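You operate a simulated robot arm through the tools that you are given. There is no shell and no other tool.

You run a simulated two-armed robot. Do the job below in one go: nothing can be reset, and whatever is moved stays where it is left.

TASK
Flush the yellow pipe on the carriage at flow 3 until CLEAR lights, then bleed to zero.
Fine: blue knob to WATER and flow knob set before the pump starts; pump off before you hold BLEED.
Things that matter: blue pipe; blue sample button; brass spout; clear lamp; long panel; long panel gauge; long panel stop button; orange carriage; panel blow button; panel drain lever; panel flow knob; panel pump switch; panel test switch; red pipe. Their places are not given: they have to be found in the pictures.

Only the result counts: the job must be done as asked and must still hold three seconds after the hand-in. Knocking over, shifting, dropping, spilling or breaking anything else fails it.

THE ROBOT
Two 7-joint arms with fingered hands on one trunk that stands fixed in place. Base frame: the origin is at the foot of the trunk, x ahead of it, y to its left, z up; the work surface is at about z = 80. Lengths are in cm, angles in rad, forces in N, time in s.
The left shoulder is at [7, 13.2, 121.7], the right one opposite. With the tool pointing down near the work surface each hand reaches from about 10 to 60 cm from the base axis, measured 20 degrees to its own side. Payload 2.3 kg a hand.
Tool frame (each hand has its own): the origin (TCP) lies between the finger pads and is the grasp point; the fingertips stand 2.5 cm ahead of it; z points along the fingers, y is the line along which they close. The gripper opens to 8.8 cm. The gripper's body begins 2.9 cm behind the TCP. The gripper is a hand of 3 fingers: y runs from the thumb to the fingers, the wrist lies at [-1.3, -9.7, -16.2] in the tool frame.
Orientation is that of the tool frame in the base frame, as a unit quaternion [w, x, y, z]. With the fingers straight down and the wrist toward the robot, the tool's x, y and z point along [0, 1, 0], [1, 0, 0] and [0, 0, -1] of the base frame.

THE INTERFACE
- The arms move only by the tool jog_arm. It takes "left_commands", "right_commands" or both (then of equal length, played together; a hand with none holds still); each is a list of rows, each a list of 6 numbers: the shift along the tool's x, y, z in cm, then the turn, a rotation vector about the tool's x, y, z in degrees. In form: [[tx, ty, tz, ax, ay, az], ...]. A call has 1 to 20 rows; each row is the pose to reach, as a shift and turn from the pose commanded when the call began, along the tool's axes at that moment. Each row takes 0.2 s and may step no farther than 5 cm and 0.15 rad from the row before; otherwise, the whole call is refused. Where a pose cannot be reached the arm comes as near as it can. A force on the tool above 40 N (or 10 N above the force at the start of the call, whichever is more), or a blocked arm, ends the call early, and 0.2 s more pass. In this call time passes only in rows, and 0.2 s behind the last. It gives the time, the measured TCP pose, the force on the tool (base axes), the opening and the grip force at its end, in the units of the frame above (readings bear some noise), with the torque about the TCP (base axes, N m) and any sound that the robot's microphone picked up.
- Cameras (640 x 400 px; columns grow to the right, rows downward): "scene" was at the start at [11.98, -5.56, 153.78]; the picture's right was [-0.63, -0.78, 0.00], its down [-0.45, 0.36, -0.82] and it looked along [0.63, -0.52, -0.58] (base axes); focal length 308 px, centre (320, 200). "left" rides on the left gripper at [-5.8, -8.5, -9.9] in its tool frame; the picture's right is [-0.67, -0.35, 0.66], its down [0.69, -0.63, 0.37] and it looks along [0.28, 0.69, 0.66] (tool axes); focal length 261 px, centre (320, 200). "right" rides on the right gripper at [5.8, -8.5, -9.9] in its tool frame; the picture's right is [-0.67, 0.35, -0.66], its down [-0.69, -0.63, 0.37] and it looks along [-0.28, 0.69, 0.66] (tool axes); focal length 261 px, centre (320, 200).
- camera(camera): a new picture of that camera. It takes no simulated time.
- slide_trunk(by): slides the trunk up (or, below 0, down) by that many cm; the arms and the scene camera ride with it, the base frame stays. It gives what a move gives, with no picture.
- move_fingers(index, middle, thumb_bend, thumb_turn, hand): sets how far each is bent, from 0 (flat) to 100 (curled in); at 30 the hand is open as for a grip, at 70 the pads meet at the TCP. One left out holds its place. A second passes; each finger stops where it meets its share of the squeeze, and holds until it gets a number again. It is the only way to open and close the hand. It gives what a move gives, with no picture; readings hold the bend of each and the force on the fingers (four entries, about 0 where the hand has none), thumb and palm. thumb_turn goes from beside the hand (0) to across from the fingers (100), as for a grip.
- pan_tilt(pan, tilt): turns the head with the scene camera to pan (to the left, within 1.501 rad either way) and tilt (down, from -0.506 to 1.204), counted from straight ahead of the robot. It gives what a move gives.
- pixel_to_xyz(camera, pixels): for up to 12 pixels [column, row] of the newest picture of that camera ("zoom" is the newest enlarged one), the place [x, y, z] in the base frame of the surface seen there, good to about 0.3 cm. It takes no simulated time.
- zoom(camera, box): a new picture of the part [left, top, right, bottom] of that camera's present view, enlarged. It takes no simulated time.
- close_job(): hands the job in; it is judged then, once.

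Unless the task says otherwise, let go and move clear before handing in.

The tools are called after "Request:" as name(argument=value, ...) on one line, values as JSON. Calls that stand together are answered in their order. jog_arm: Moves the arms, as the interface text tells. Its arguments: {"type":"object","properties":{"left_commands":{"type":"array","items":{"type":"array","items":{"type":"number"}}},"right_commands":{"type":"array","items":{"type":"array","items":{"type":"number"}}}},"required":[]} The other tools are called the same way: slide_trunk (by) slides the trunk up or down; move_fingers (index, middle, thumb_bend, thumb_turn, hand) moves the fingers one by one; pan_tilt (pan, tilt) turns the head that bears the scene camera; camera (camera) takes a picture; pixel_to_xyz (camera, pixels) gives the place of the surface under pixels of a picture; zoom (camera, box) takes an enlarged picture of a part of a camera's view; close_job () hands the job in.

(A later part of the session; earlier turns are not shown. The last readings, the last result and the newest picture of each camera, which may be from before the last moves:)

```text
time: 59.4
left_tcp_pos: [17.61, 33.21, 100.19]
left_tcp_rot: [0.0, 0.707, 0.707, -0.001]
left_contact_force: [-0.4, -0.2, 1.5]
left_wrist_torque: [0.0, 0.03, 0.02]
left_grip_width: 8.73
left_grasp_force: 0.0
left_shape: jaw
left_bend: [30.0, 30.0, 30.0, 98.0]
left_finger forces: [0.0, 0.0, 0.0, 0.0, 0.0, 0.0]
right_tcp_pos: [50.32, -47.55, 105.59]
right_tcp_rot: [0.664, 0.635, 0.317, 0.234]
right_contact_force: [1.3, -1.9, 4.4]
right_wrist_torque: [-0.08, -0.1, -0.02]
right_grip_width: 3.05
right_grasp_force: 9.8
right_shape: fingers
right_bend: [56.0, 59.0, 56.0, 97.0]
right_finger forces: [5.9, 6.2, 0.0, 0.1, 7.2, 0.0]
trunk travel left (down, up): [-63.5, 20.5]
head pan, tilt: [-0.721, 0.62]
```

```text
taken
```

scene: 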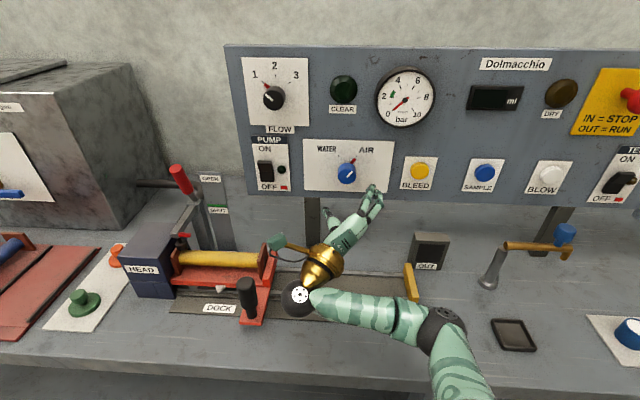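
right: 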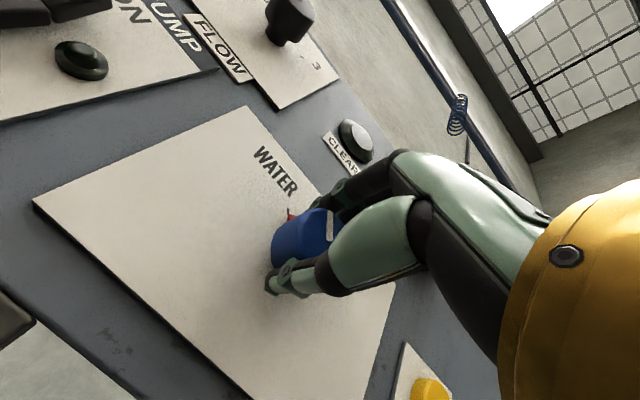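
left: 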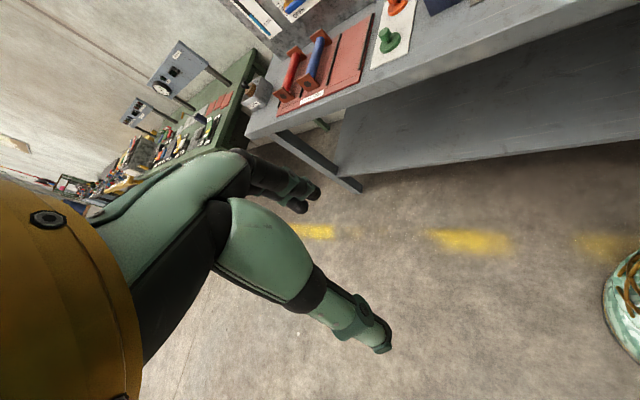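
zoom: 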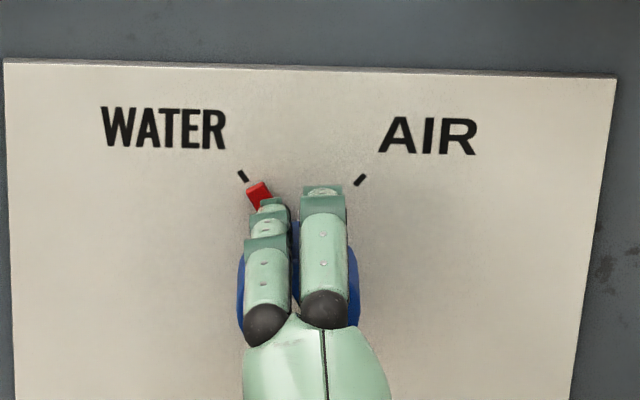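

The red pointer now lines up with the WATER tick. Releasing and backing off to check.

Request:
move_fingers(hand="right", index=30, middle=30, thumb_bend=30)

Request:
jog_arm(right_commands=[[0, 0, -2, 0, 0, 0], [0, 0, -4, 0, 0, 0], [0, 0, -6, 0, 0, 0], [0, 0, -8, 0, 0, 0], [-2, -1.5, -10, 0, 0, 0], [-4, -3, -11, 0, 0, 0]])

Request:
zoom(camera="scene", box=[290, 130, 410, 210])

Request:
camera(camera="scene")

```text
time: 60.4
left_tcp_pos: [17.56, 32.99, 100.25]
left_tcp_rot: [0.0, 0.707, 0.707, 0.0]
left_contact_force: [0.6, 0.1, 0.1]
left_wrist_torque: [-0.01, 0.0, -0.04]
left_grip_width: 8.76
left_grasp_force: 0.2
left_shape: jaw
left_bend: [30.0, 30.0, 30.0, 98.0]
left_finger forces: [0.0, 0.1, 0.0, 0.1, 0.0, 0.0]
right_tcp_pos: [50.38, -47.35, 105.5]
right_tcp_rot: [0.664, 0.636, 0.317, 0.235]
right_contact_force: [0.3, 0.2, 0.7]
right_wrist_torque: [-0.01, -0.01, -0.01]
right_grip_width: 8.42
right_grasp_force: 0.0
right_shape: fingers
right_bend: [30.0, 30.0, 30.0, 97.0]
right_finger forces: [0.0, 0.1, 0.1, 0.1, 0.1, 0.0]
trunk travel left (down, up): [-63.5, 20.5]
head pan, tilt: [-0.721, 0.62]
```

```text
time: 61.8
left_tcp_pos: [17.55, 33.07, 100.36]
left_tcp_rot: [0.0, 0.707, 0.707, 0.0]
left_contact_force: [-0.3, 0.9, -0.3]
left_wrist_torque: [0.03, -0.01, -0.02]
left_grip_width: 8.74
left_grasp_force: 0.0
left_shape: jaw
left_bend: [30.0, 30.0, 30.0, 98.0]
left_finger forces: [0.0, 0.0, 0.0, 0.1, 0.0, 0.1]
right_tcp_pos: [39.27, -43.14, 103.07]
right_tcp_rot: [0.664, 0.636, 0.317, 0.233]
right_contact_force: [-0.1, -0.2, 0.5]
right_wrist_torque: [0.01, -0.04, 0.0]
right_grip_width: 8.43
right_grasp_force: 0.1
right_shape: fingers
right_bend: [30.0, 30.0, 30.0, 97.0]
right_finger forces: [0.0, 0.0, 0.0, 0.0, 0.1, 0.1]
trunk travel left (down, up): [-63.5, 20.5]
head pan, tilt: [-0.721, 0.62]
```

```text
5.00 times, centred on (350, 170) of scene
```

zoom: 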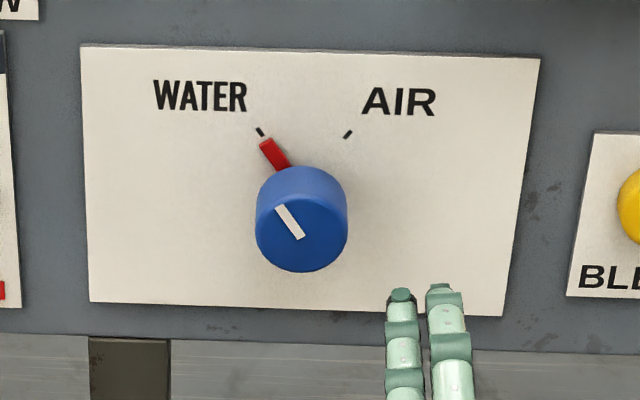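

```text
taken
```

scene: 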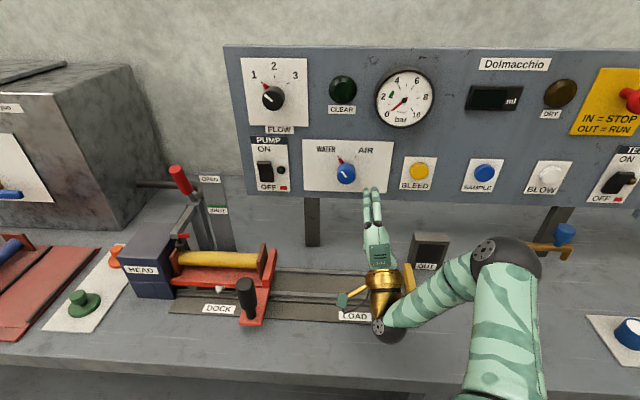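

The blue knob is clearly on WATER. Next the flow knob: I'll raise the hand and move it left to a standoff in front of it, and refine the flow knob's centre.

Request:
pixel_to_xyz(camera="scene", pixels=[[271, 101], [262, 101], [281, 101], [273, 92], [271, 110], [266, 87], [264, 168], [264, 178], [265, 162], [420, 170]])

Request:
jog_arm(right_commands=[[0.9, 2.2, 0, 0, 0, 0], [1.8, 4.4, 0, 0, 0, 0], [2.8, 6.6, 0.1, 0, 0, 0], [4, 8.8, 0.2, 0, 0, 0], [5.4, 11, 0.3, 0, 0, 0], [7, 13, 0.4, 0, 0, 0], [8.7, 15, 0.6, 0, 0, 0], [10.4, 16.8, 0.8, 0, 0, 0], [12.1, 18, 1, 0, 0, 0], [13.8, 19, 1.3, 0, 0, 0], [15.4, 20, 1.5, 0, 0, 0], [16.9, 20.8, 1.8, 0, 0, 0]])

Request:
camera(camera="scene")

Request:
camera(camera="right")

```text
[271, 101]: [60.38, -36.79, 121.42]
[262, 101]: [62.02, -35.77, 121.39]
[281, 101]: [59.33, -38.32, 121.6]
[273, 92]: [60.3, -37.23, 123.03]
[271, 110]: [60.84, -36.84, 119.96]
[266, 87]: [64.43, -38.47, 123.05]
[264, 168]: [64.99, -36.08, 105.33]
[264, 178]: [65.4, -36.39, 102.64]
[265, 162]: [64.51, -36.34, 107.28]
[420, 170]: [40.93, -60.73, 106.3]
```

```text
time: 64.4
left_tcp_pos: [17.65, 33.11, 100.23]
left_tcp_rot: [0.0, 0.707, 0.707, -0.001]
left_contact_force: [1.0, -0.3, 0.2]
left_wrist_torque: [0.02, 0.02, 0.01]
left_grip_width: 8.75
left_grasp_force: 0.1
left_shape: jaw
left_bend: [30.0, 30.0, 30.0, 98.0]
left_finger forces: [0.0, 0.0, 0.0, 0.0, 0.1, 0.0]
right_tcp_pos: [54.5, -30.41, 121.72]
right_tcp_rot: [0.664, 0.636, 0.316, 0.234]
right_contact_force: [-0.7, 0.0, 0.4]
right_wrist_torque: [-0.01, 0.0, 0.03]
right_grip_width: 8.42
right_grasp_force: 0.1
right_shape: fingers
right_bend: [30.0, 30.0, 30.0, 97.0]
right_finger forces: [0.0, 0.0, 0.0, 0.0, 0.1, 0.0]
trunk travel left (down, up): [-63.5, 20.5]
head pan, tilt: [-0.721, 0.62]
```

```text
taken
```

scene: 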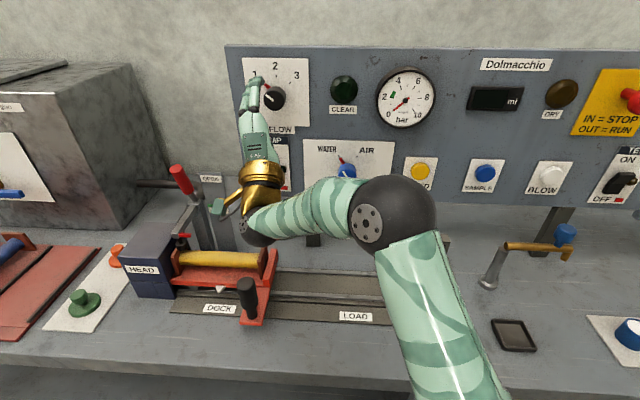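

```text
taken
```

right: 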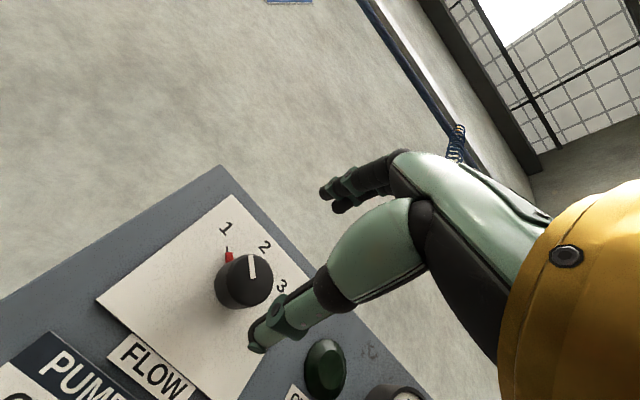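

No reach warnings; TCP at u≈-17.0, w≈60, z≈121.7, and the knob centre is at u≈-16.7, z≈121.5. I'll test how far I can roll counter-clockwise here before gripping.

Request:
jog_arm(right_commands=[[-0.1, 0, 0, 0, 0.5, -7], [-0.2, 0, 0, 0, 0.8, -14], [-0.3, -0.1, 0, 0, 0.8, -21], [-0.3, -0.1, 0, 0, 0.8, -28], [-0.3, -0.2, 0, 0, 0.8, -35], [-0.3, -0.2, 0, 0, 0.8, -42], [-0.3, -0.2, 0, 0, 0.8, -49]])

Request:
camera(camera="right")

Request:
camera(camera="scene")

```text
time: 66.0
left_tcp_pos: [17.57, 33.15, 100.29]
left_tcp_rot: [0.001, 0.707, 0.707, 0.0]
left_contact_force: [0.1, -0.2, 0.1]
left_wrist_torque: [-0.01, -0.02, -0.02]
left_grip_width: 8.77
left_grasp_force: 0.1
left_shape: jaw
left_bend: [30.0, 30.0, 30.0, 98.0]
left_finger forces: [0.0, 0.1, 0.0, 0.0, 0.0, 0.1]
right_tcp_pos: [54.12, -30.7, 121.58]
right_tcp_rot: [0.699, 0.445, 0.557, -0.06]
right_contact_force: [0.3, -0.4, 1.1]
right_wrist_torque: [-0.02, 0.0, 0.0]
right_grip_width: 8.46
right_grasp_force: 0.1
right_shape: fingers
right_bend: [30.0, 30.0, 30.0, 97.0]
right_finger forces: [0.0, 0.0, 0.0, 0.0, 0.0, 0.0]
trunk travel left (down, up): [-63.5, 20.5]
head pan, tilt: [-0.721, 0.62]
```

```text
taken
```

right: 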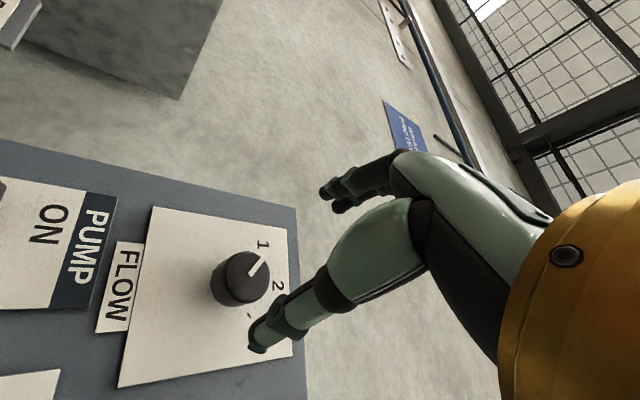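

```text
taken
```

scene: 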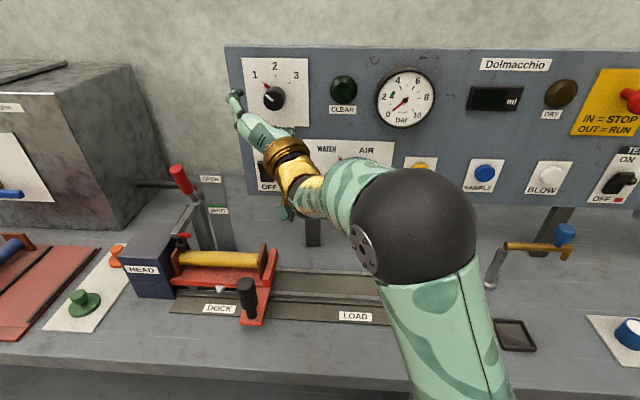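

Roll down to -56° works without limits. I'll roll another 22° (to about -78°) at the standoff so the whole 100° clockwise turn can be done in one grip.

Request:
jog_arm(right_commands=[[0, 0, 0, 0.7, -1.5, -7], [0, 0, 0, 0.75, -1.6, -14], [0, 0, 0, 0.75, -1.6, -22]])

Request:
camera(camera="right")

```text
time: 66.8
left_tcp_pos: [17.63, 33.11, 100.33]
left_tcp_rot: [0.0, 0.707, 0.707, -0.002]
left_contact_force: [0.2, -0.1, -1.0]
left_wrist_torque: [0.01, 0.02, 0.01]
left_grip_width: 8.76
left_grasp_force: 0.1
left_shape: jaw
left_bend: [30.0, 30.0, 30.0, 98.0]
left_finger forces: [0.1, 0.1, 0.0, 0.0, 0.1, 0.0]
right_tcp_pos: [53.93, -30.67, 121.58]
right_tcp_rot: [0.68, 0.335, 0.621, -0.201]
right_contact_force: [1.0, 0.5, -0.3]
right_wrist_torque: [-0.03, 0.0, -0.02]
right_grip_width: 8.44
right_grasp_force: 0.0
right_shape: fingers
right_bend: [30.0, 30.0, 30.0, 97.0]
right_finger forces: [0.1, 0.0, 0.0, 0.0, 0.0, 0.0]
trunk travel left (down, up): [-63.5, 20.5]
head pan, tilt: [-0.721, 0.62]
```

```text
taken
```

right: 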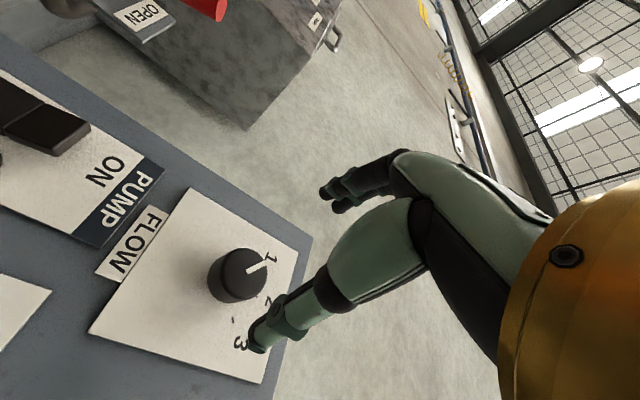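

No limits; the tool axis is aligned with the panel normal. Moving in to the flow knob (9.2 cm) and closing.

Request:
jog_arm(right_commands=[[0.03, 0.03, 1.6, 0, 0, 0], [0.06, 0.06, 3.2, 0, 0, 0], [0.1, 0.1, 4.8, 0, 0, 0], [0.13, 0.13, 6.4, 0, 0, 0], [0.15, 0.17, 7.9, 0, 0, 0], [0.16, 0.19, 9.1, 0, 0, 0]])

Request:
camera(camera="right")

Request:
zoom(camera="scene", box=[210, 40, 370, 160])

```text
time: 68.2
left_tcp_pos: [17.68, 33.15, 100.21]
left_tcp_rot: [-0.001, 0.707, 0.707, 0.0]
left_contact_force: [0.3, -0.6, -0.1]
left_wrist_torque: [0.0, 0.02, 0.01]
left_grip_width: 8.75
left_grasp_force: 0.0
left_shape: jaw
left_bend: [30.0, 30.0, 30.0, 98.0]
left_finger forces: [0.1, 0.1, 0.0, 0.1, 0.1, 0.1]
right_tcp_pos: [60.73, -36.94, 121.31]
right_tcp_rot: [0.68, 0.335, 0.62, -0.201]
right_contact_force: [0.4, -0.4, 0.4]
right_wrist_torque: [0.0, -0.01, 0.0]
right_grip_width: 8.45
right_grasp_force: 0.1
right_shape: fingers
right_bend: [30.0, 30.0, 30.0, 97.0]
right_finger forces: [0.1, 0.0, 0.0, 0.0, 0.0, 0.1]
trunk travel left (down, up): [-63.5, 20.5]
head pan, tilt: [-0.721, 0.62]
```

```text
taken
```

right: 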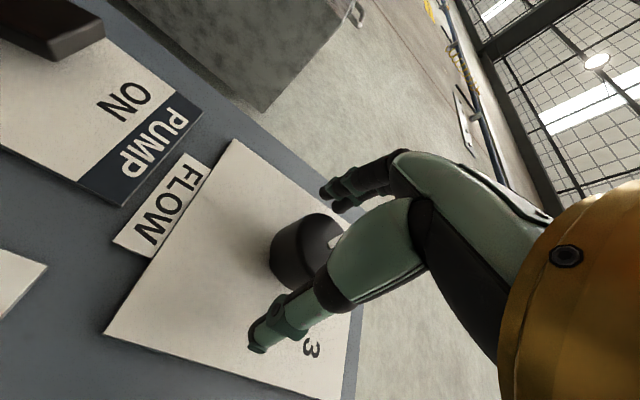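

```text
3.33 times, centred on (290, 100) of scene
```

zoom: 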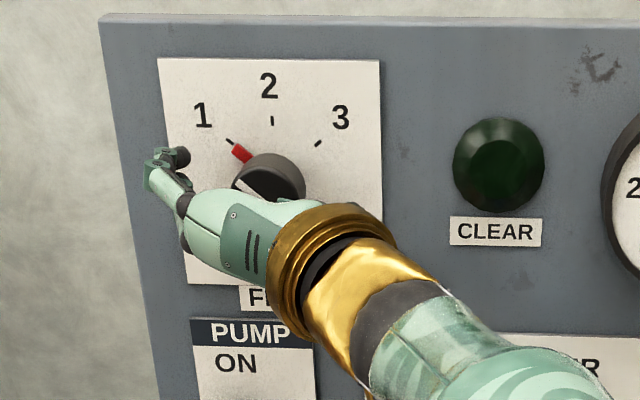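

In position around the flow knob, no reach warning. Closing the fingers.

Request:
move_fingers(hand="right", index=65, middle=65, thumb_bend=65)

Request:
zoom(camera="scene", box=[210, 40, 370, 160])

Request:
camera(camera="right")

```text
time: 69.2
left_tcp_pos: [17.52, 33.06, 100.22]
left_tcp_rot: [0.0, 0.707, 0.707, -0.001]
left_contact_force: [-0.6, 0.1, 0.3]
left_wrist_torque: [0.01, 0.04, 0.02]
left_grip_width: 8.77
left_grasp_force: 0.1
left_shape: jaw
left_bend: [30.0, 30.0, 30.0, 98.0]
left_finger forces: [0.0, 0.1, 0.0, 0.1, 0.0, 0.0]
right_tcp_pos: [60.65, -36.94, 121.41]
right_tcp_rot: [0.68, 0.335, 0.62, -0.201]
right_contact_force: [0.0, -0.5, 0.9]
right_wrist_torque: [-0.06, -0.04, 0.05]
right_grip_width: 3.02
right_grasp_force: 9.9
right_shape: fingers
right_bend: [57.0, 59.0, 55.0, 97.0]
right_finger forces: [4.6, 4.8, 0.0, 0.1, 9.5, 0.0]
trunk travel left (down, up): [-63.5, 20.5]
head pan, tilt: [-0.721, 0.62]
```

```text
3.33 times, centred on (290, 100) of scene
```

zoom: 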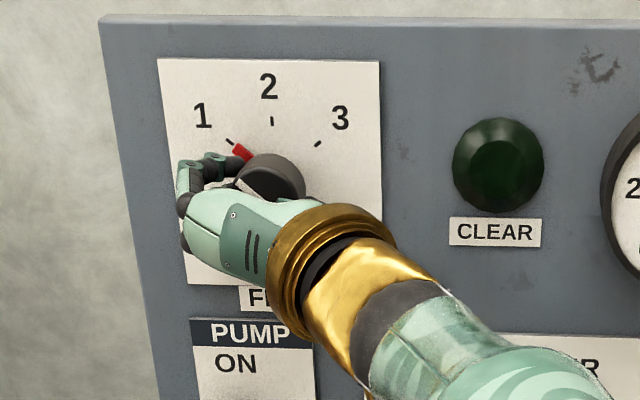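

```text
taken
```

right: 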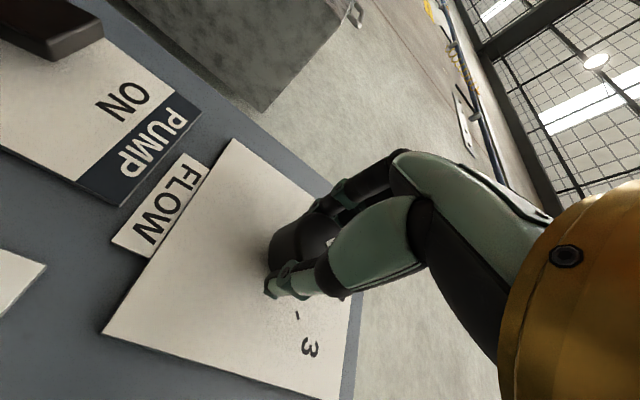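

Gripped with about 10 N. Turning clockwise 50° first (to about 2), then checking.

Request:
jog_arm(right_commands=[[0, 0, 0, 0, 0, 6.25], [0, 0, 0, 0, 0, 12.5], [0, 0, 0, 0, 0, 18.75], [0, 0, 0, 0, 0, 25], [0, 0, 0, 0, 0, 31.25], [0, 0, 0, 0, 0, 37.5], [0, 0, 0, 0, 0, 43.75], [0, 0, 0, 0, 0, 50]])

Request:
zoom(camera="scene", box=[210, 40, 370, 160])

Request:
camera(camera="right")

```text
time: 71.0
left_tcp_pos: [17.41, 33.16, 100.42]
left_tcp_rot: [0.002, 0.707, 0.707, -0.001]
left_contact_force: [0.4, 0.0, -0.1]
left_wrist_torque: [0.01, -0.02, -0.01]
left_grip_width: 8.76
left_grasp_force: 0.2
left_shape: jaw
left_bend: [30.0, 30.0, 30.0, 98.0]
left_finger forces: [0.0, 0.0, 0.0, 0.0, 0.0, 0.0]
right_tcp_pos: [60.46, -36.97, 121.46]
right_tcp_rot: [0.702, 0.566, 0.42, 0.106]
right_contact_force: [1.6, -1.9, 6.4]
right_wrist_torque: [-0.17, -0.12, 0.03]
right_grip_width: 3.02
right_grasp_force: 9.1
right_shape: fingers
right_bend: [57.0, 59.0, 56.0, 97.0]
right_finger forces: [5.8, 6.5, 0.0, 0.0, 6.8, 0.0]
trunk travel left (down, up): [-63.5, 20.5]
head pan, tilt: [-0.721, 0.62]
```

```text
3.33 times, centred on (290, 100) of scene
```

zoom: 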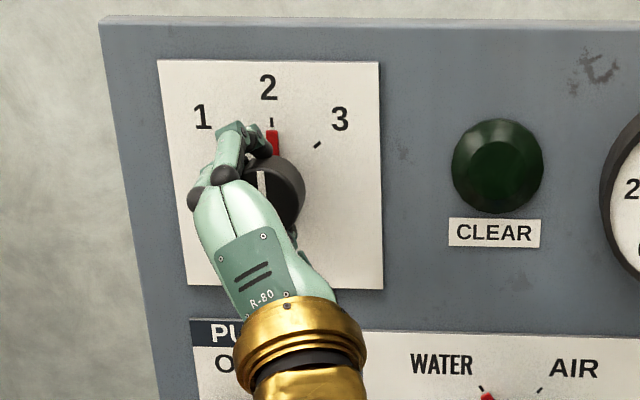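

```text
taken
```

right: 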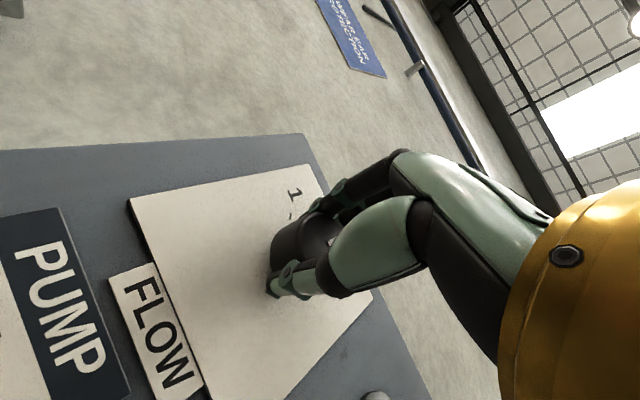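

The pointer is exactly at 2. Turning another 50° to 3.

Request:
jog_arm(right_commands=[[0, 0, 0, 0, 0, 6.25], [0, 0, 0, 0, 0, 12.5], [0, 0, 0, 0, 0, 18.75], [0, 0, 0, 0, 0, 25], [0, 0, 0, 0, 0, 31.25], [0, 0, 0, 0, 0, 37.5], [0, 0, 0, 0, 0, 43.75], [0, 0, 0, 0, 0, 50]])

Request:
zoom(camera="scene", box=[210, 40, 370, 160])

Request:
camera(camera="right")

```text
time: 72.8
left_tcp_pos: [17.56, 33.21, 100.23]
left_tcp_rot: [0.0, 0.707, 0.707, 0.0]
left_contact_force: [0.8, -0.5, 0.1]
left_wrist_torque: [0.0, -0.01, 0.0]
left_grip_width: 8.74
left_grasp_force: 0.0
left_shape: jaw
left_bend: [30.0, 30.0, 30.0, 98.0]
left_finger forces: [0.0, 0.0, 0.0, 0.0, 0.0, 0.0]
right_tcp_pos: [60.41, -36.96, 121.64]
right_tcp_rot: [0.59, 0.69, 0.143, 0.393]
right_contact_force: [2.8, -4.8, 7.2]
right_wrist_torque: [-0.2, -0.06, -0.08]
right_grip_width: 3.01
right_grasp_force: 9.7
right_shape: fingers
right_bend: [55.0, 58.0, 57.0, 97.0]
right_finger forces: [6.9, 6.6, 0.1, 0.0, 6.1, 0.1]
trunk travel left (down, up): [-63.5, 20.5]
head pan, tilt: [-0.721, 0.62]
```

```text
3.33 times, centred on (290, 100) of scene
```

zoom: 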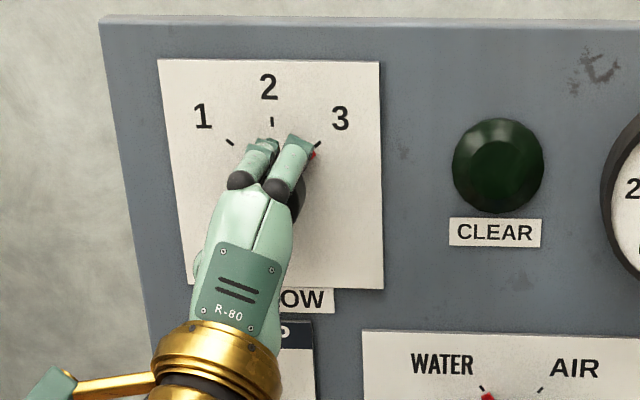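

```text
taken
```

right: 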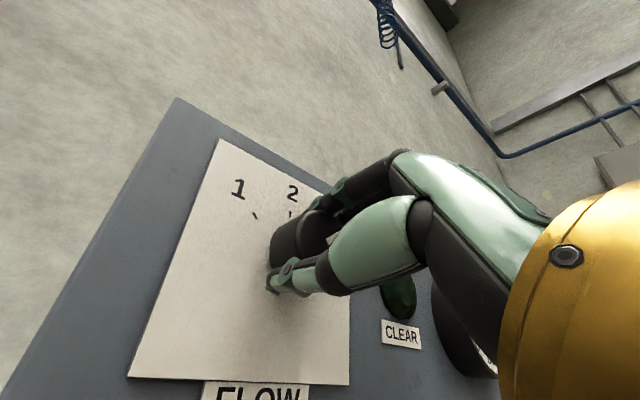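

The pointer is near the 3 tick, partly hidden by a finger. I'll zoom in before releasing.

Request:
zoom(camera="scene", box=[255, 60, 325, 110])

```text
8.00 times, centred on (290, 85) of scene
```

zoom: 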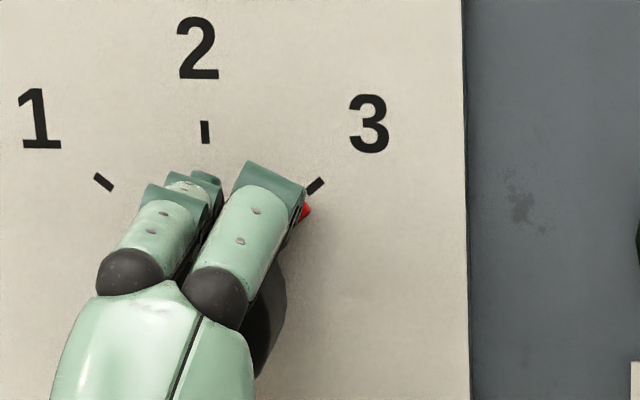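

The pointer tip sits right beneath the 3 tick. Releasing and backing off to verify.

Request:
move_fingers(hand="right", index=30, middle=30, thumb_bend=30)

Request:
jog_arm(right_commands=[[0, 0, -2, 0, 0, 0], [0, 0, -4, 0, 0, 0], [0, 0, -6, 0, 0, 0], [0, 0, -8, 0, 0, 0], [0, 0, -10, 0, 0, 0], [0, -2, -11, 0, 0, 0], [0, -4, -11, 0, 0, 0]])

Request:
zoom(camera="scene", box=[230, 50, 310, 110])

Request:
camera(camera="scene")

```text
time: 73.8
left_tcp_pos: [17.66, 33.11, 100.22]
left_tcp_rot: [0.001, 0.707, 0.708, -0.001]
left_contact_force: [0.6, -0.3, 0.0]
left_wrist_torque: [-0.02, -0.01, 0.01]
left_grip_width: 8.77
left_grasp_force: 0.2
left_shape: jaw
left_bend: [30.0, 30.0, 30.0, 98.0]
left_finger forces: [0.0, 0.0, 0.0, 0.0, 0.0, 0.1]
right_tcp_pos: [60.5, -36.95, 121.48]
right_tcp_rot: [0.591, 0.691, 0.143, 0.392]
right_contact_force: [0.5, -0.2, 1.1]
right_wrist_torque: [0.02, 0.01, -0.01]
right_grip_width: 8.45
right_grasp_force: 0.1
right_shape: fingers
right_bend: [30.0, 30.0, 30.0, 97.0]
right_finger forces: [0.1, 0.0, 0.0, 0.0, 0.1, 0.0]
trunk travel left (down, up): [-63.5, 20.5]
head pan, tilt: [-0.721, 0.62]
```

```text
time: 75.4
left_tcp_pos: [17.77, 33.17, 100.24]
left_tcp_rot: [0.0, 0.707, 0.707, -0.001]
left_contact_force: [0.2, -0.9, -0.6]
left_wrist_torque: [0.02, 0.02, -0.01]
left_grip_width: 8.77
left_grasp_force: 0.0
left_shape: jaw
left_bend: [30.0, 30.0, 30.0, 98.0]
left_finger forces: [0.0, 0.1, 0.1, 0.0, 0.1, 0.0]
right_tcp_pos: [54.11, -28.15, 117.62]
right_tcp_rot: [0.591, 0.69, 0.144, 0.392]
right_contact_force: [-0.5, 0.2, -0.4]
right_wrist_torque: [-0.03, 0.01, -0.01]
right_grip_width: 8.42
right_grasp_force: 0.2
right_shape: fingers
right_bend: [30.0, 30.0, 30.0, 97.0]
right_finger forces: [0.0, 0.0, 0.0, 0.0, 0.0, 0.0]
trunk travel left (down, up): [-63.5, 20.5]
head pan, tilt: [-0.721, 0.62]
```

```text
6.67 times, centred on (270, 80) of scene
```

zoom: 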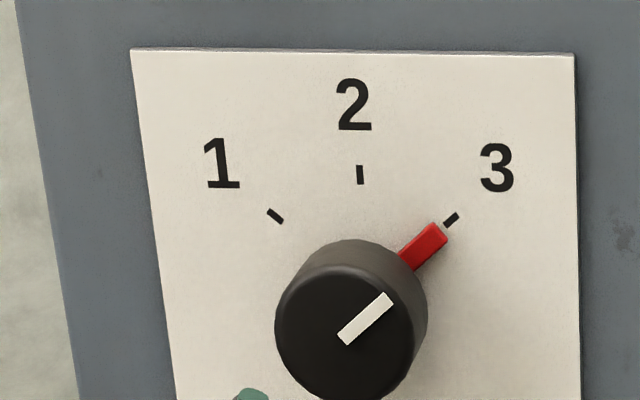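

```text
taken
```

scene: 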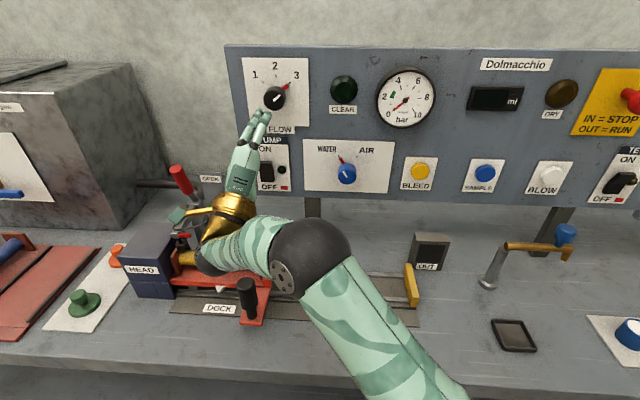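

Flow is exactly on 3 and the blue knob on WATER. Next the pump: I'll close the fingers into a pressing tip and roll the hand to about -80° so the wrist stays clear of the carriage and clamp.

Request:
move_fingers(hand="right", index=72, middle=72, thumb_bend=72)

Request:
jog_arm(right_commands=[[0, 0, 0, 0, 0, -7.8], [0, 0, 0, 0, 0, -15.6], [0, 0, 0, 0, 0, -23.4], [0, 0, 0, 0, 0, -31.2], [0, 0, 0, 0, 0, -39], [0, 0, 0, 0, 0, -46.8], [0, 0, 0, 0, 0, -54.6], [0, 0, 0, 0, 0, -62.4], [0, 0, 0, 0, 0, -70.2], [0, 0, 0, 0, 0, -78], [0, 0, 0, 0, 0, -85.8], [0, 0, 0, 0, 0, -93.6], [0, 0, 0, 0, 0, -101.4]])

Request:
camera(camera="scene")

Request:
camera(camera="right")

```text
time: 76.4
left_tcp_pos: [17.49, 33.08, 100.18]
left_tcp_rot: [0.0, 0.707, 0.707, 0.0]
left_contact_force: [-0.6, -0.2, 0.1]
left_wrist_torque: [0.02, 0.01, 0.01]
left_grip_width: 8.74
left_grasp_force: 0.1
left_shape: jaw
left_bend: [30.0, 30.0, 30.0, 98.0]
left_finger forces: [0.0, 0.0, 0.0, 0.1, 0.0, 0.0]
right_tcp_pos: [53.98, -28.07, 117.64]
right_tcp_rot: [0.591, 0.691, 0.143, 0.392]
right_contact_force: [0.1, 0.4, 0.0]
right_wrist_torque: [-0.01, 0.02, 0.03]
right_grip_width: 0.01
right_grasp_force: 0.0
right_shape: fingers
right_bend: [72.0, 72.0, 71.0, 97.0]
right_finger forces: [0.0, 0.0, 0.1, 0.1, 0.1, 0.1]
trunk travel left (down, up): [-63.5, 20.5]
head pan, tilt: [-0.721, 0.62]
```

```text
time: 79.2
left_tcp_pos: [17.49, 33.09, 100.29]
left_tcp_rot: [0.001, 0.707, 0.707, -0.001]
left_contact_force: [0.6, -0.4, 0.7]
left_wrist_torque: [0.02, 0.01, -0.04]
left_grip_width: 8.74
left_grasp_force: 0.1
left_shape: jaw
left_bend: [30.0, 30.0, 30.0, 98.0]
left_finger forces: [0.0, 0.0, 0.0, 0.0, 0.1, 0.1]
right_tcp_pos: [53.91, -28.02, 117.67]
right_tcp_rot: [0.677, 0.327, 0.625, -0.21]
right_contact_force: [0.3, -0.3, 0.2]
right_wrist_torque: [0.02, -0.03, 0.03]
right_grip_width: 0.0
right_grasp_force: 0.1
right_shape: fingers
right_bend: [72.0, 72.0, 71.0, 97.0]
right_finger forces: [0.1, 0.0, 0.0, 0.0, 0.0, 0.1]
trunk travel left (down, up): [-63.5, 20.5]
head pan, tilt: [-0.721, 0.62]
```

```text
taken
```

scene: 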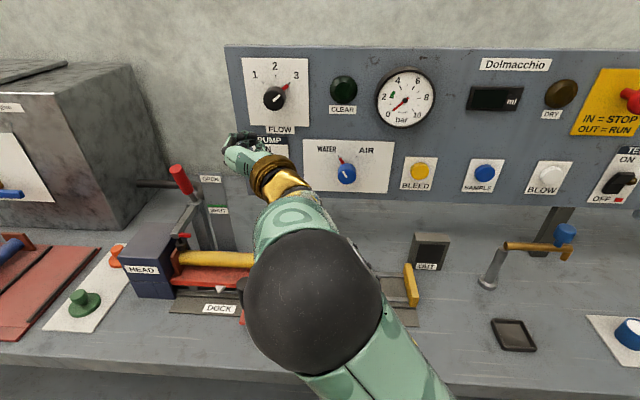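

```text
taken
```

right: 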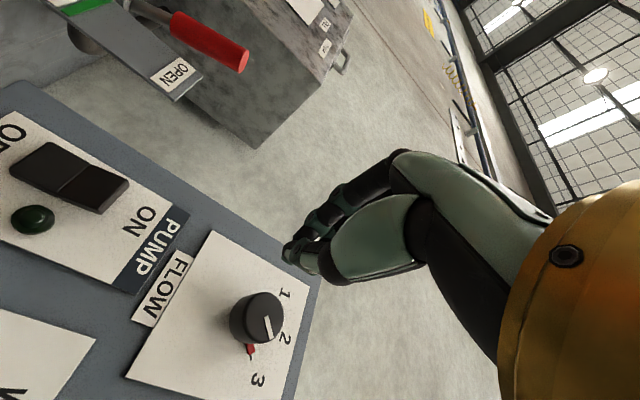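

Good: hand rolled to about -80°, closed tip, wrist to the right. Moving down to a standoff in front of the pump switch's upper half (TCP u≈-20.1, w≈64, z≈107.4).

Request:
jog_arm(right_commands=[[1.75, 0, 0.5, 0, 0, 0], [3.5, 0, 1, 0, 0, 0], [5.25, 0, 2, 0, 0, 0], [7, -0.05, 3, 0, 0, 0], [8.75, -0.1, 4.5, 0, 0, 0], [10.46, -0.11, 6, 0, 0, 0]])

Request:
camera(camera="scene")

Request:
camera(camera="right")

Request:
zoom(camera="scene", box=[220, 120, 320, 200])

```text
time: 80.6
left_tcp_pos: [17.74, 33.03, 100.26]
left_tcp_rot: [-0.001, 0.707, 0.707, 0.0]
left_contact_force: [-0.4, -0.6, 0.8]
left_wrist_torque: [-0.04, -0.03, 0.0]
left_grip_width: 8.73
left_grasp_force: 0.1
left_shape: jaw
left_bend: [30.0, 30.0, 30.0, 98.0]
left_finger forces: [0.0, 0.0, 0.1, 0.0, 0.0, 0.0]
right_tcp_pos: [59.62, -31.17, 107.3]
right_tcp_rot: [0.678, 0.327, 0.625, -0.209]
right_contact_force: [-0.1, 0.3, -1.3]
right_wrist_torque: [0.04, -0.01, 0.03]
right_grip_width: 0.0
right_grasp_force: 0.1
right_shape: fingers
right_bend: [72.0, 72.0, 71.0, 97.0]
right_finger forces: [0.0, 0.0, 0.0, 0.0, 0.0, 0.1]
trunk travel left (down, up): [-63.5, 20.5]
head pan, tilt: [-0.721, 0.62]
```

```text
taken
```

scene: 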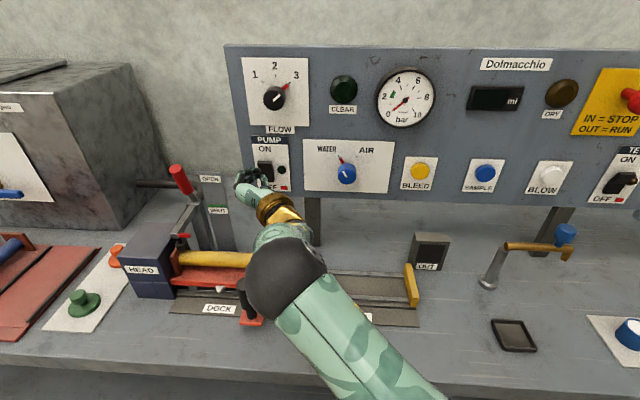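

```text
taken
```

right: 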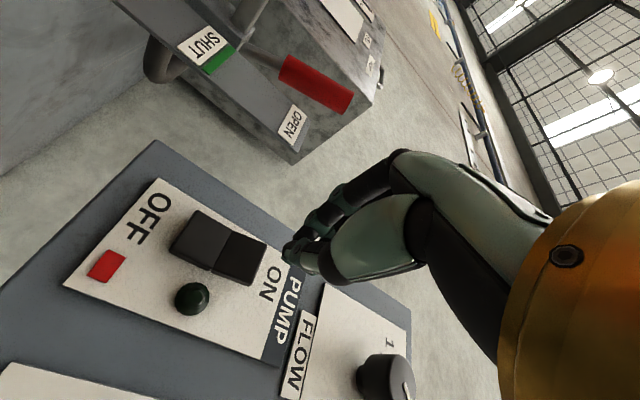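

```text
5.00 times, centred on (270, 160) of scene
```

zoom: 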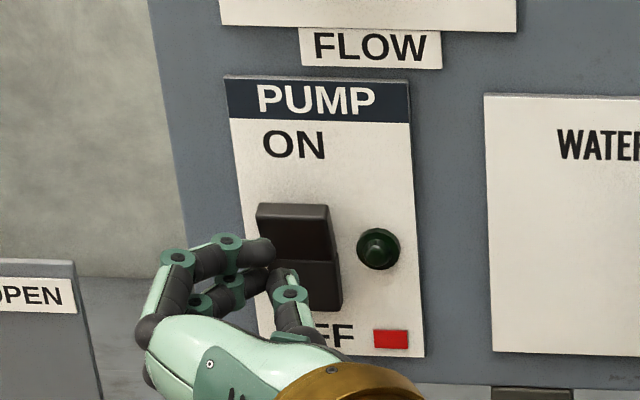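

The tip is in line with the ON half of the rocker (right px ~245,260). I'll advance to near contact and look again.

Request:
jog_arm(right_commands=[[0, 0, 1.3, 0, 0, 0], [0, 0, 2.6, 0, 0, 0], [0, 0, 3.6, 0, 0, 0]])

Request:
camera(camera="right")

Request:
zoom(camera="scene", box=[220, 120, 320, 200])

```text
time: 81.4
left_tcp_pos: [17.7, 33.02, 100.2]
left_tcp_rot: [0.001, 0.707, 0.708, -0.001]
left_contact_force: [0.4, 0.3, -0.7]
left_wrist_torque: [-0.01, 0.02, 0.0]
left_grip_width: 8.78
left_grasp_force: 0.0
left_shape: jaw
left_bend: [30.0, 30.0, 30.0, 98.0]
left_finger forces: [0.0, 0.0, 0.1, 0.0, 0.0, 0.0]
right_tcp_pos: [62.04, -33.66, 107.44]
right_tcp_rot: [0.677, 0.327, 0.625, -0.208]
right_contact_force: [0.5, 0.4, 0.2]
right_wrist_torque: [-0.02, -0.01, 0.01]
right_grip_width: 0.01
right_grasp_force: 0.0
right_shape: fingers
right_bend: [72.0, 72.0, 71.0, 97.0]
right_finger forces: [0.0, 0.1, 0.0, 0.1, 0.0, 0.1]
trunk travel left (down, up): [-63.5, 20.5]
head pan, tilt: [-0.721, 0.62]
```

```text
taken
```

right: 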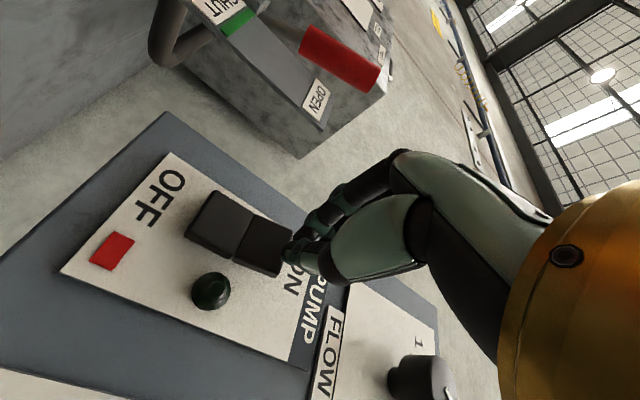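

```text
5.00 times, centred on (270, 160) of scene
```

zoom: 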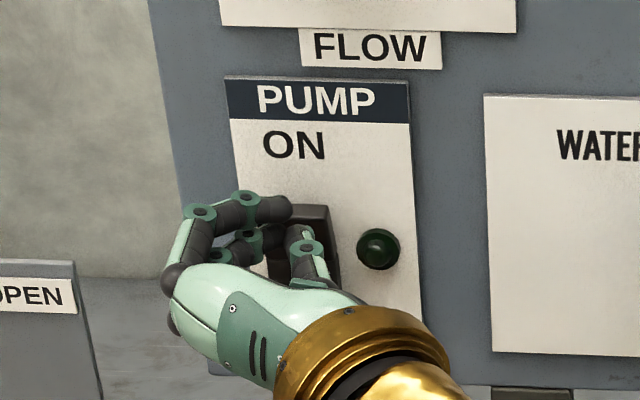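

Fingertips are about 1 cm from the rocker's ON half. Before pressing, both knobs are set (WATER, 3). Pressing in small steps.

Request:
jog_arm(right_commands=[[0, 0, 0.4, 0, 0, 0], [0, 0, 0.8, 0, 0, 0], [0, 0, 1.2, 0, 0, 0], [0, 0, 1.6, 0, 0, 0]])

Request:
camera(camera="right")

Request:
zoom(camera="scene", box=[220, 120, 320, 200])

```text
time: 82.4
left_tcp_pos: [17.49, 33.13, 100.3]
left_tcp_rot: [0.0, 0.707, 0.707, -0.001]
left_contact_force: [0.3, -0.3, 0.0]
left_wrist_torque: [0.04, -0.02, 0.0]
left_grip_width: 8.76
left_grasp_force: 0.0
left_shape: jaw
left_bend: [30.0, 30.0, 30.0, 98.0]
left_finger forces: [0.1, 0.0, 0.0, 0.1, 0.1, 0.0]
right_tcp_pos: [63.04, -34.7, 107.46]
right_tcp_rot: [0.678, 0.327, 0.624, -0.209]
right_contact_force: [-2.4, 0.6, 0.3]
right_wrist_torque: [0.02, 0.03, -0.02]
right_grip_width: 0.03
right_grasp_force: 2.2
right_shape: fingers
right_bend: [72.0, 72.0, 71.0, 97.0]
right_finger forces: [0.0, 0.1, 0.0, 0.0, 4.1, 0.0]
trunk travel left (down, up): [-63.5, 20.5]
head pan, tilt: [-0.721, 0.62]
```

```text
taken
```

right: 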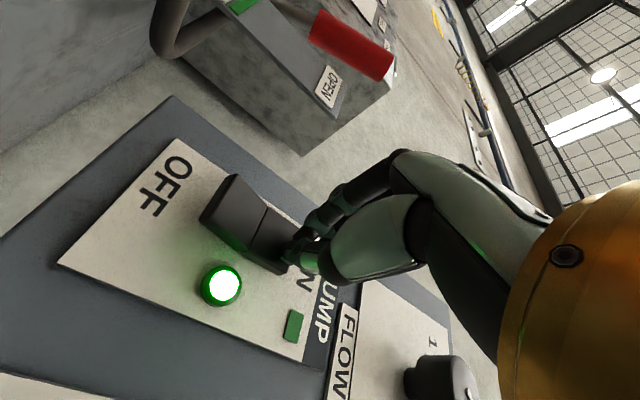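

```text
5.00 times, centred on (270, 160) of scene
```

zoom: 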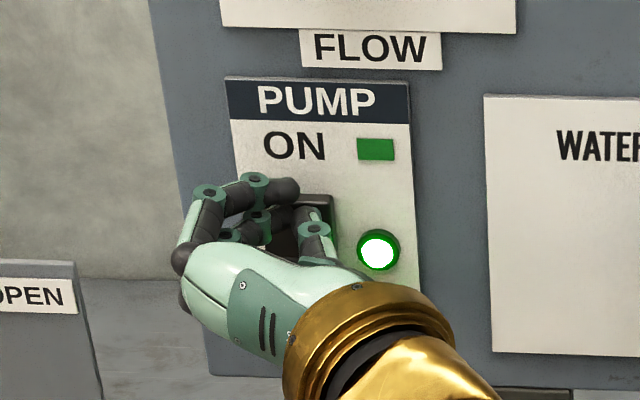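

The pump lamp is lit green and the ON flag shows. I'll back off slightly and lower the tip in front of the OFF half, ready to stop, then look at CLEAR and the gauge.

Request:
jog_arm(right_commands=[[0, 0, -1.2, 0, 0, 0], [0, 0, -2.4, 0, 0, 0], [1.8, 0, -2.6, 0, 0, 0], [3.6, 0, -2.6, 0, 0, 0], [5.2, 0, -2.6, 0, 0, 0]])

Request:
camera(camera="scene")

Request:
camera(camera="right")

Request:
zoom(camera="scene", box=[230, 40, 450, 200])

```text
time: 83.6
left_tcp_pos: [17.65, 33.21, 100.22]
left_tcp_rot: [0.0, 0.707, 0.707, -0.002]
left_contact_force: [-0.1, -0.9, 0.3]
left_wrist_torque: [0.02, -0.01, -0.02]
left_grip_width: 8.77
left_grasp_force: 0.1
left_shape: jaw
left_bend: [30.0, 30.0, 30.0, 98.0]
left_finger forces: [0.0, 0.0, 0.0, 0.0, 0.1, 0.0]
right_tcp_pos: [62.07, -32.38, 102.25]
right_tcp_rot: [0.677, 0.327, 0.625, -0.209]
right_contact_force: [0.3, 0.3, -0.1]
right_wrist_torque: [-0.04, -0.01, 0.03]
right_grip_width: 0.01
right_grasp_force: 0.0
right_shape: fingers
right_bend: [72.0, 72.0, 71.0, 97.0]
right_finger forces: [0.0, 0.0, 0.0, 0.0, 0.0, 0.0]
trunk travel left (down, up): [-63.5, 20.5]
head pan, tilt: [-0.721, 0.62]
```

```text
taken
```

scene: 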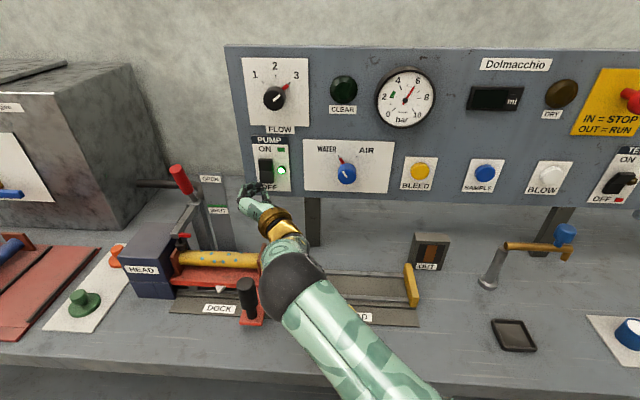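

```text
taken
```

right: 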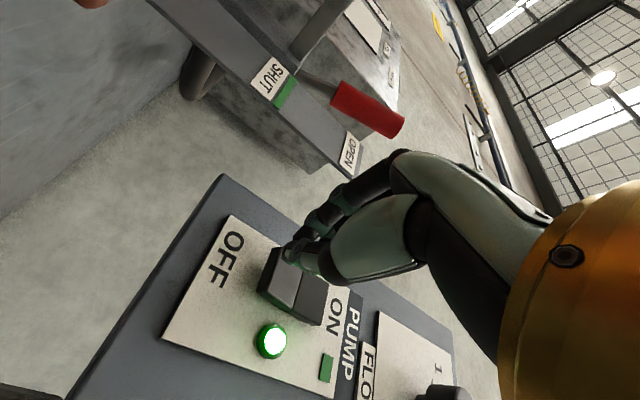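

```text
2.50 times, centred on (340, 120) of scene
```

zoom: 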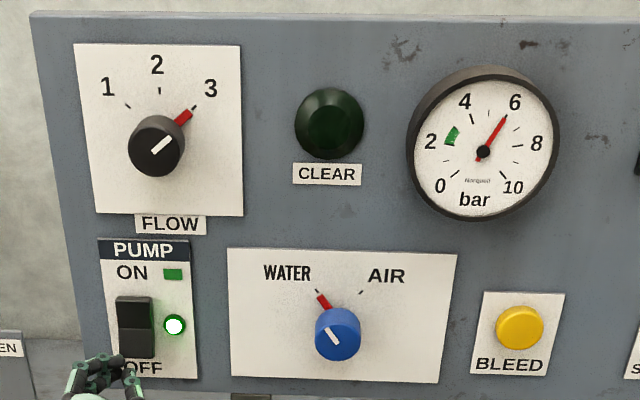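

Pump is running, gauge ~5.8 bar, OUT window brown; CLEAR not lit yet. My tip has drifted to u≈-21, so I'll correct it while waiting 1 s.

Request:
jog_arm(right_commands=[[-0.05, -0.3, 0, 0, 0, 0], [-0.1, -0.6, 0, 0, 0, 0], [-0.16, -0.9, 0, 0, 0, 0], [-0.16, -0.9, 0, 0, 0, 0], [-0.16, -0.9, 0, 0, 0, 0]])

Request:
camera(camera="scene")

Request:
camera(camera="right")

```text
time: 84.8
left_tcp_pos: [17.59, 33.18, 100.33]
left_tcp_rot: [0.0, 0.707, 0.707, -0.001]
left_contact_force: [0.1, 0.2, -0.5]
left_wrist_torque: [-0.02, 0.0, -0.01]
left_grip_width: 8.74
left_grasp_force: 0.1
left_shape: jaw
left_bend: [30.0, 30.0, 30.0, 98.0]
left_finger forces: [0.0, 0.1, 0.0, 0.0, 0.0, 0.0]
right_tcp_pos: [61.36, -33.06, 102.25]
right_tcp_rot: [0.677, 0.327, 0.625, -0.209]
right_contact_force: [0.8, -0.9, 0.1]
right_wrist_torque: [0.04, 0.01, 0.0]
right_grip_width: 0.0
right_grasp_force: 0.0
right_shape: fingers
right_bend: [72.0, 72.0, 71.0, 97.0]
right_finger forces: [0.0, 0.1, 0.0, 0.0, 0.1, 0.0]
trunk travel left (down, up): [-63.5, 20.5]
head pan, tilt: [-0.721, 0.62]
```

```text
taken
```

scene: 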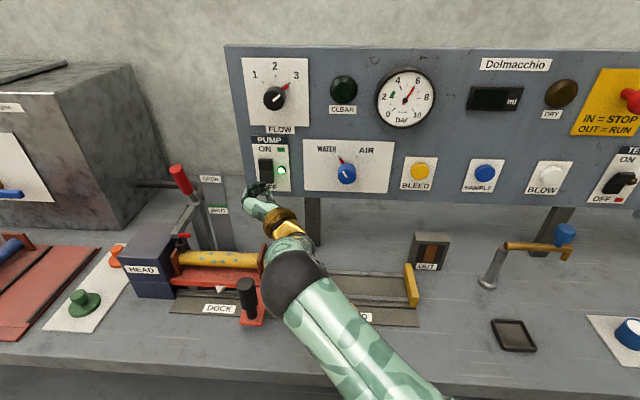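

```text
taken
```

right: 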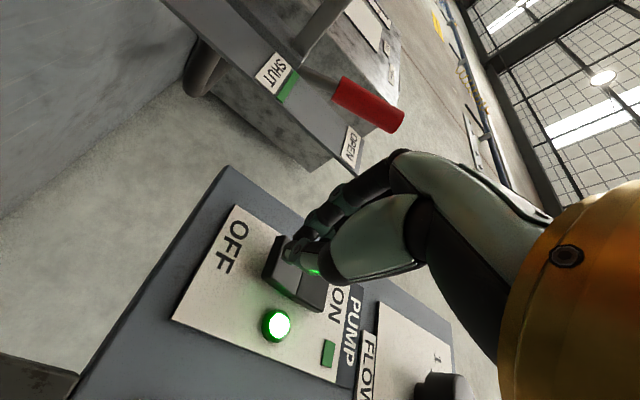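

Still flushing (pipe wet, OUT brown), CLEAR dark. I'll check the elbow clearance and wait about 2 s.

Request:
pixel_to_xyz(camera="scene", pixels=[[290, 275], [275, 290], [290, 245], [248, 283], [265, 265]])

Request:
jog_arm(right_commands=[[0, 0, 0, 0, 0, 0], [0, 0, 0, 0, 0, 0], [0, 0, 0, 0, 0, 0], [0, 0, 0, 0, 0, 0], [0, 0, 0, 0, 0, 0], [0, 0, 0, 0, 0, 0], [0, 0, 0, 0, 0, 0], [0, 0, 0, 0, 0, 0]])

Request:
camera(camera="scene")

```text
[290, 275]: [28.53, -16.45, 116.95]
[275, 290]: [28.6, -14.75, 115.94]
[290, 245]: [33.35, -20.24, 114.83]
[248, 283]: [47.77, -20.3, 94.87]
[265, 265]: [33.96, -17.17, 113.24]
```

```text
time: 86.6
left_tcp_pos: [17.6, 33.16, 100.24]
left_tcp_rot: [0.001, 0.707, 0.707, -0.001]
left_contact_force: [-0.2, 0.0, -0.6]
left_wrist_torque: [-0.01, 0.02, 0.02]
left_grip_width: 8.78
left_grasp_force: 0.1
left_shape: jaw
left_bend: [30.0, 30.0, 30.0, 98.0]
left_finger forces: [0.0, 0.1, 0.0, 0.0, 0.0, 0.0]
right_tcp_pos: [61.29, -32.99, 102.2]
right_tcp_rot: [0.677, 0.328, 0.625, -0.209]
right_contact_force: [-0.6, 0.0, 0.8]
right_wrist_torque: [0.02, 0.0, 0.03]
right_grip_width: 0.01
right_grasp_force: 0.0
right_shape: fingers
right_bend: [72.0, 72.0, 71.0, 97.0]
right_finger forces: [0.1, 0.0, 0.0, 0.1, 0.0, 0.1]
trunk travel left (down, up): [-63.5, 20.5]
head pan, tilt: [-0.721, 0.62]
```

```text
taken
```

scene: 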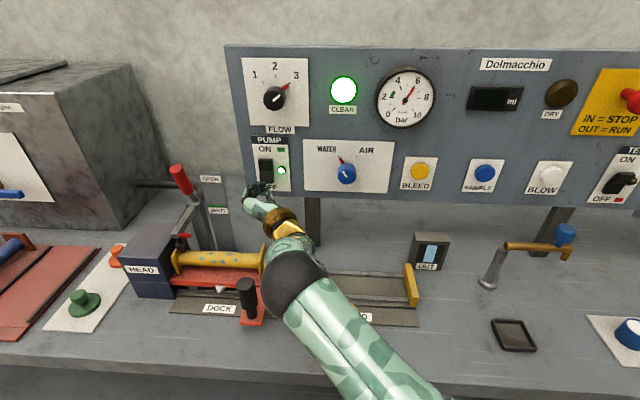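

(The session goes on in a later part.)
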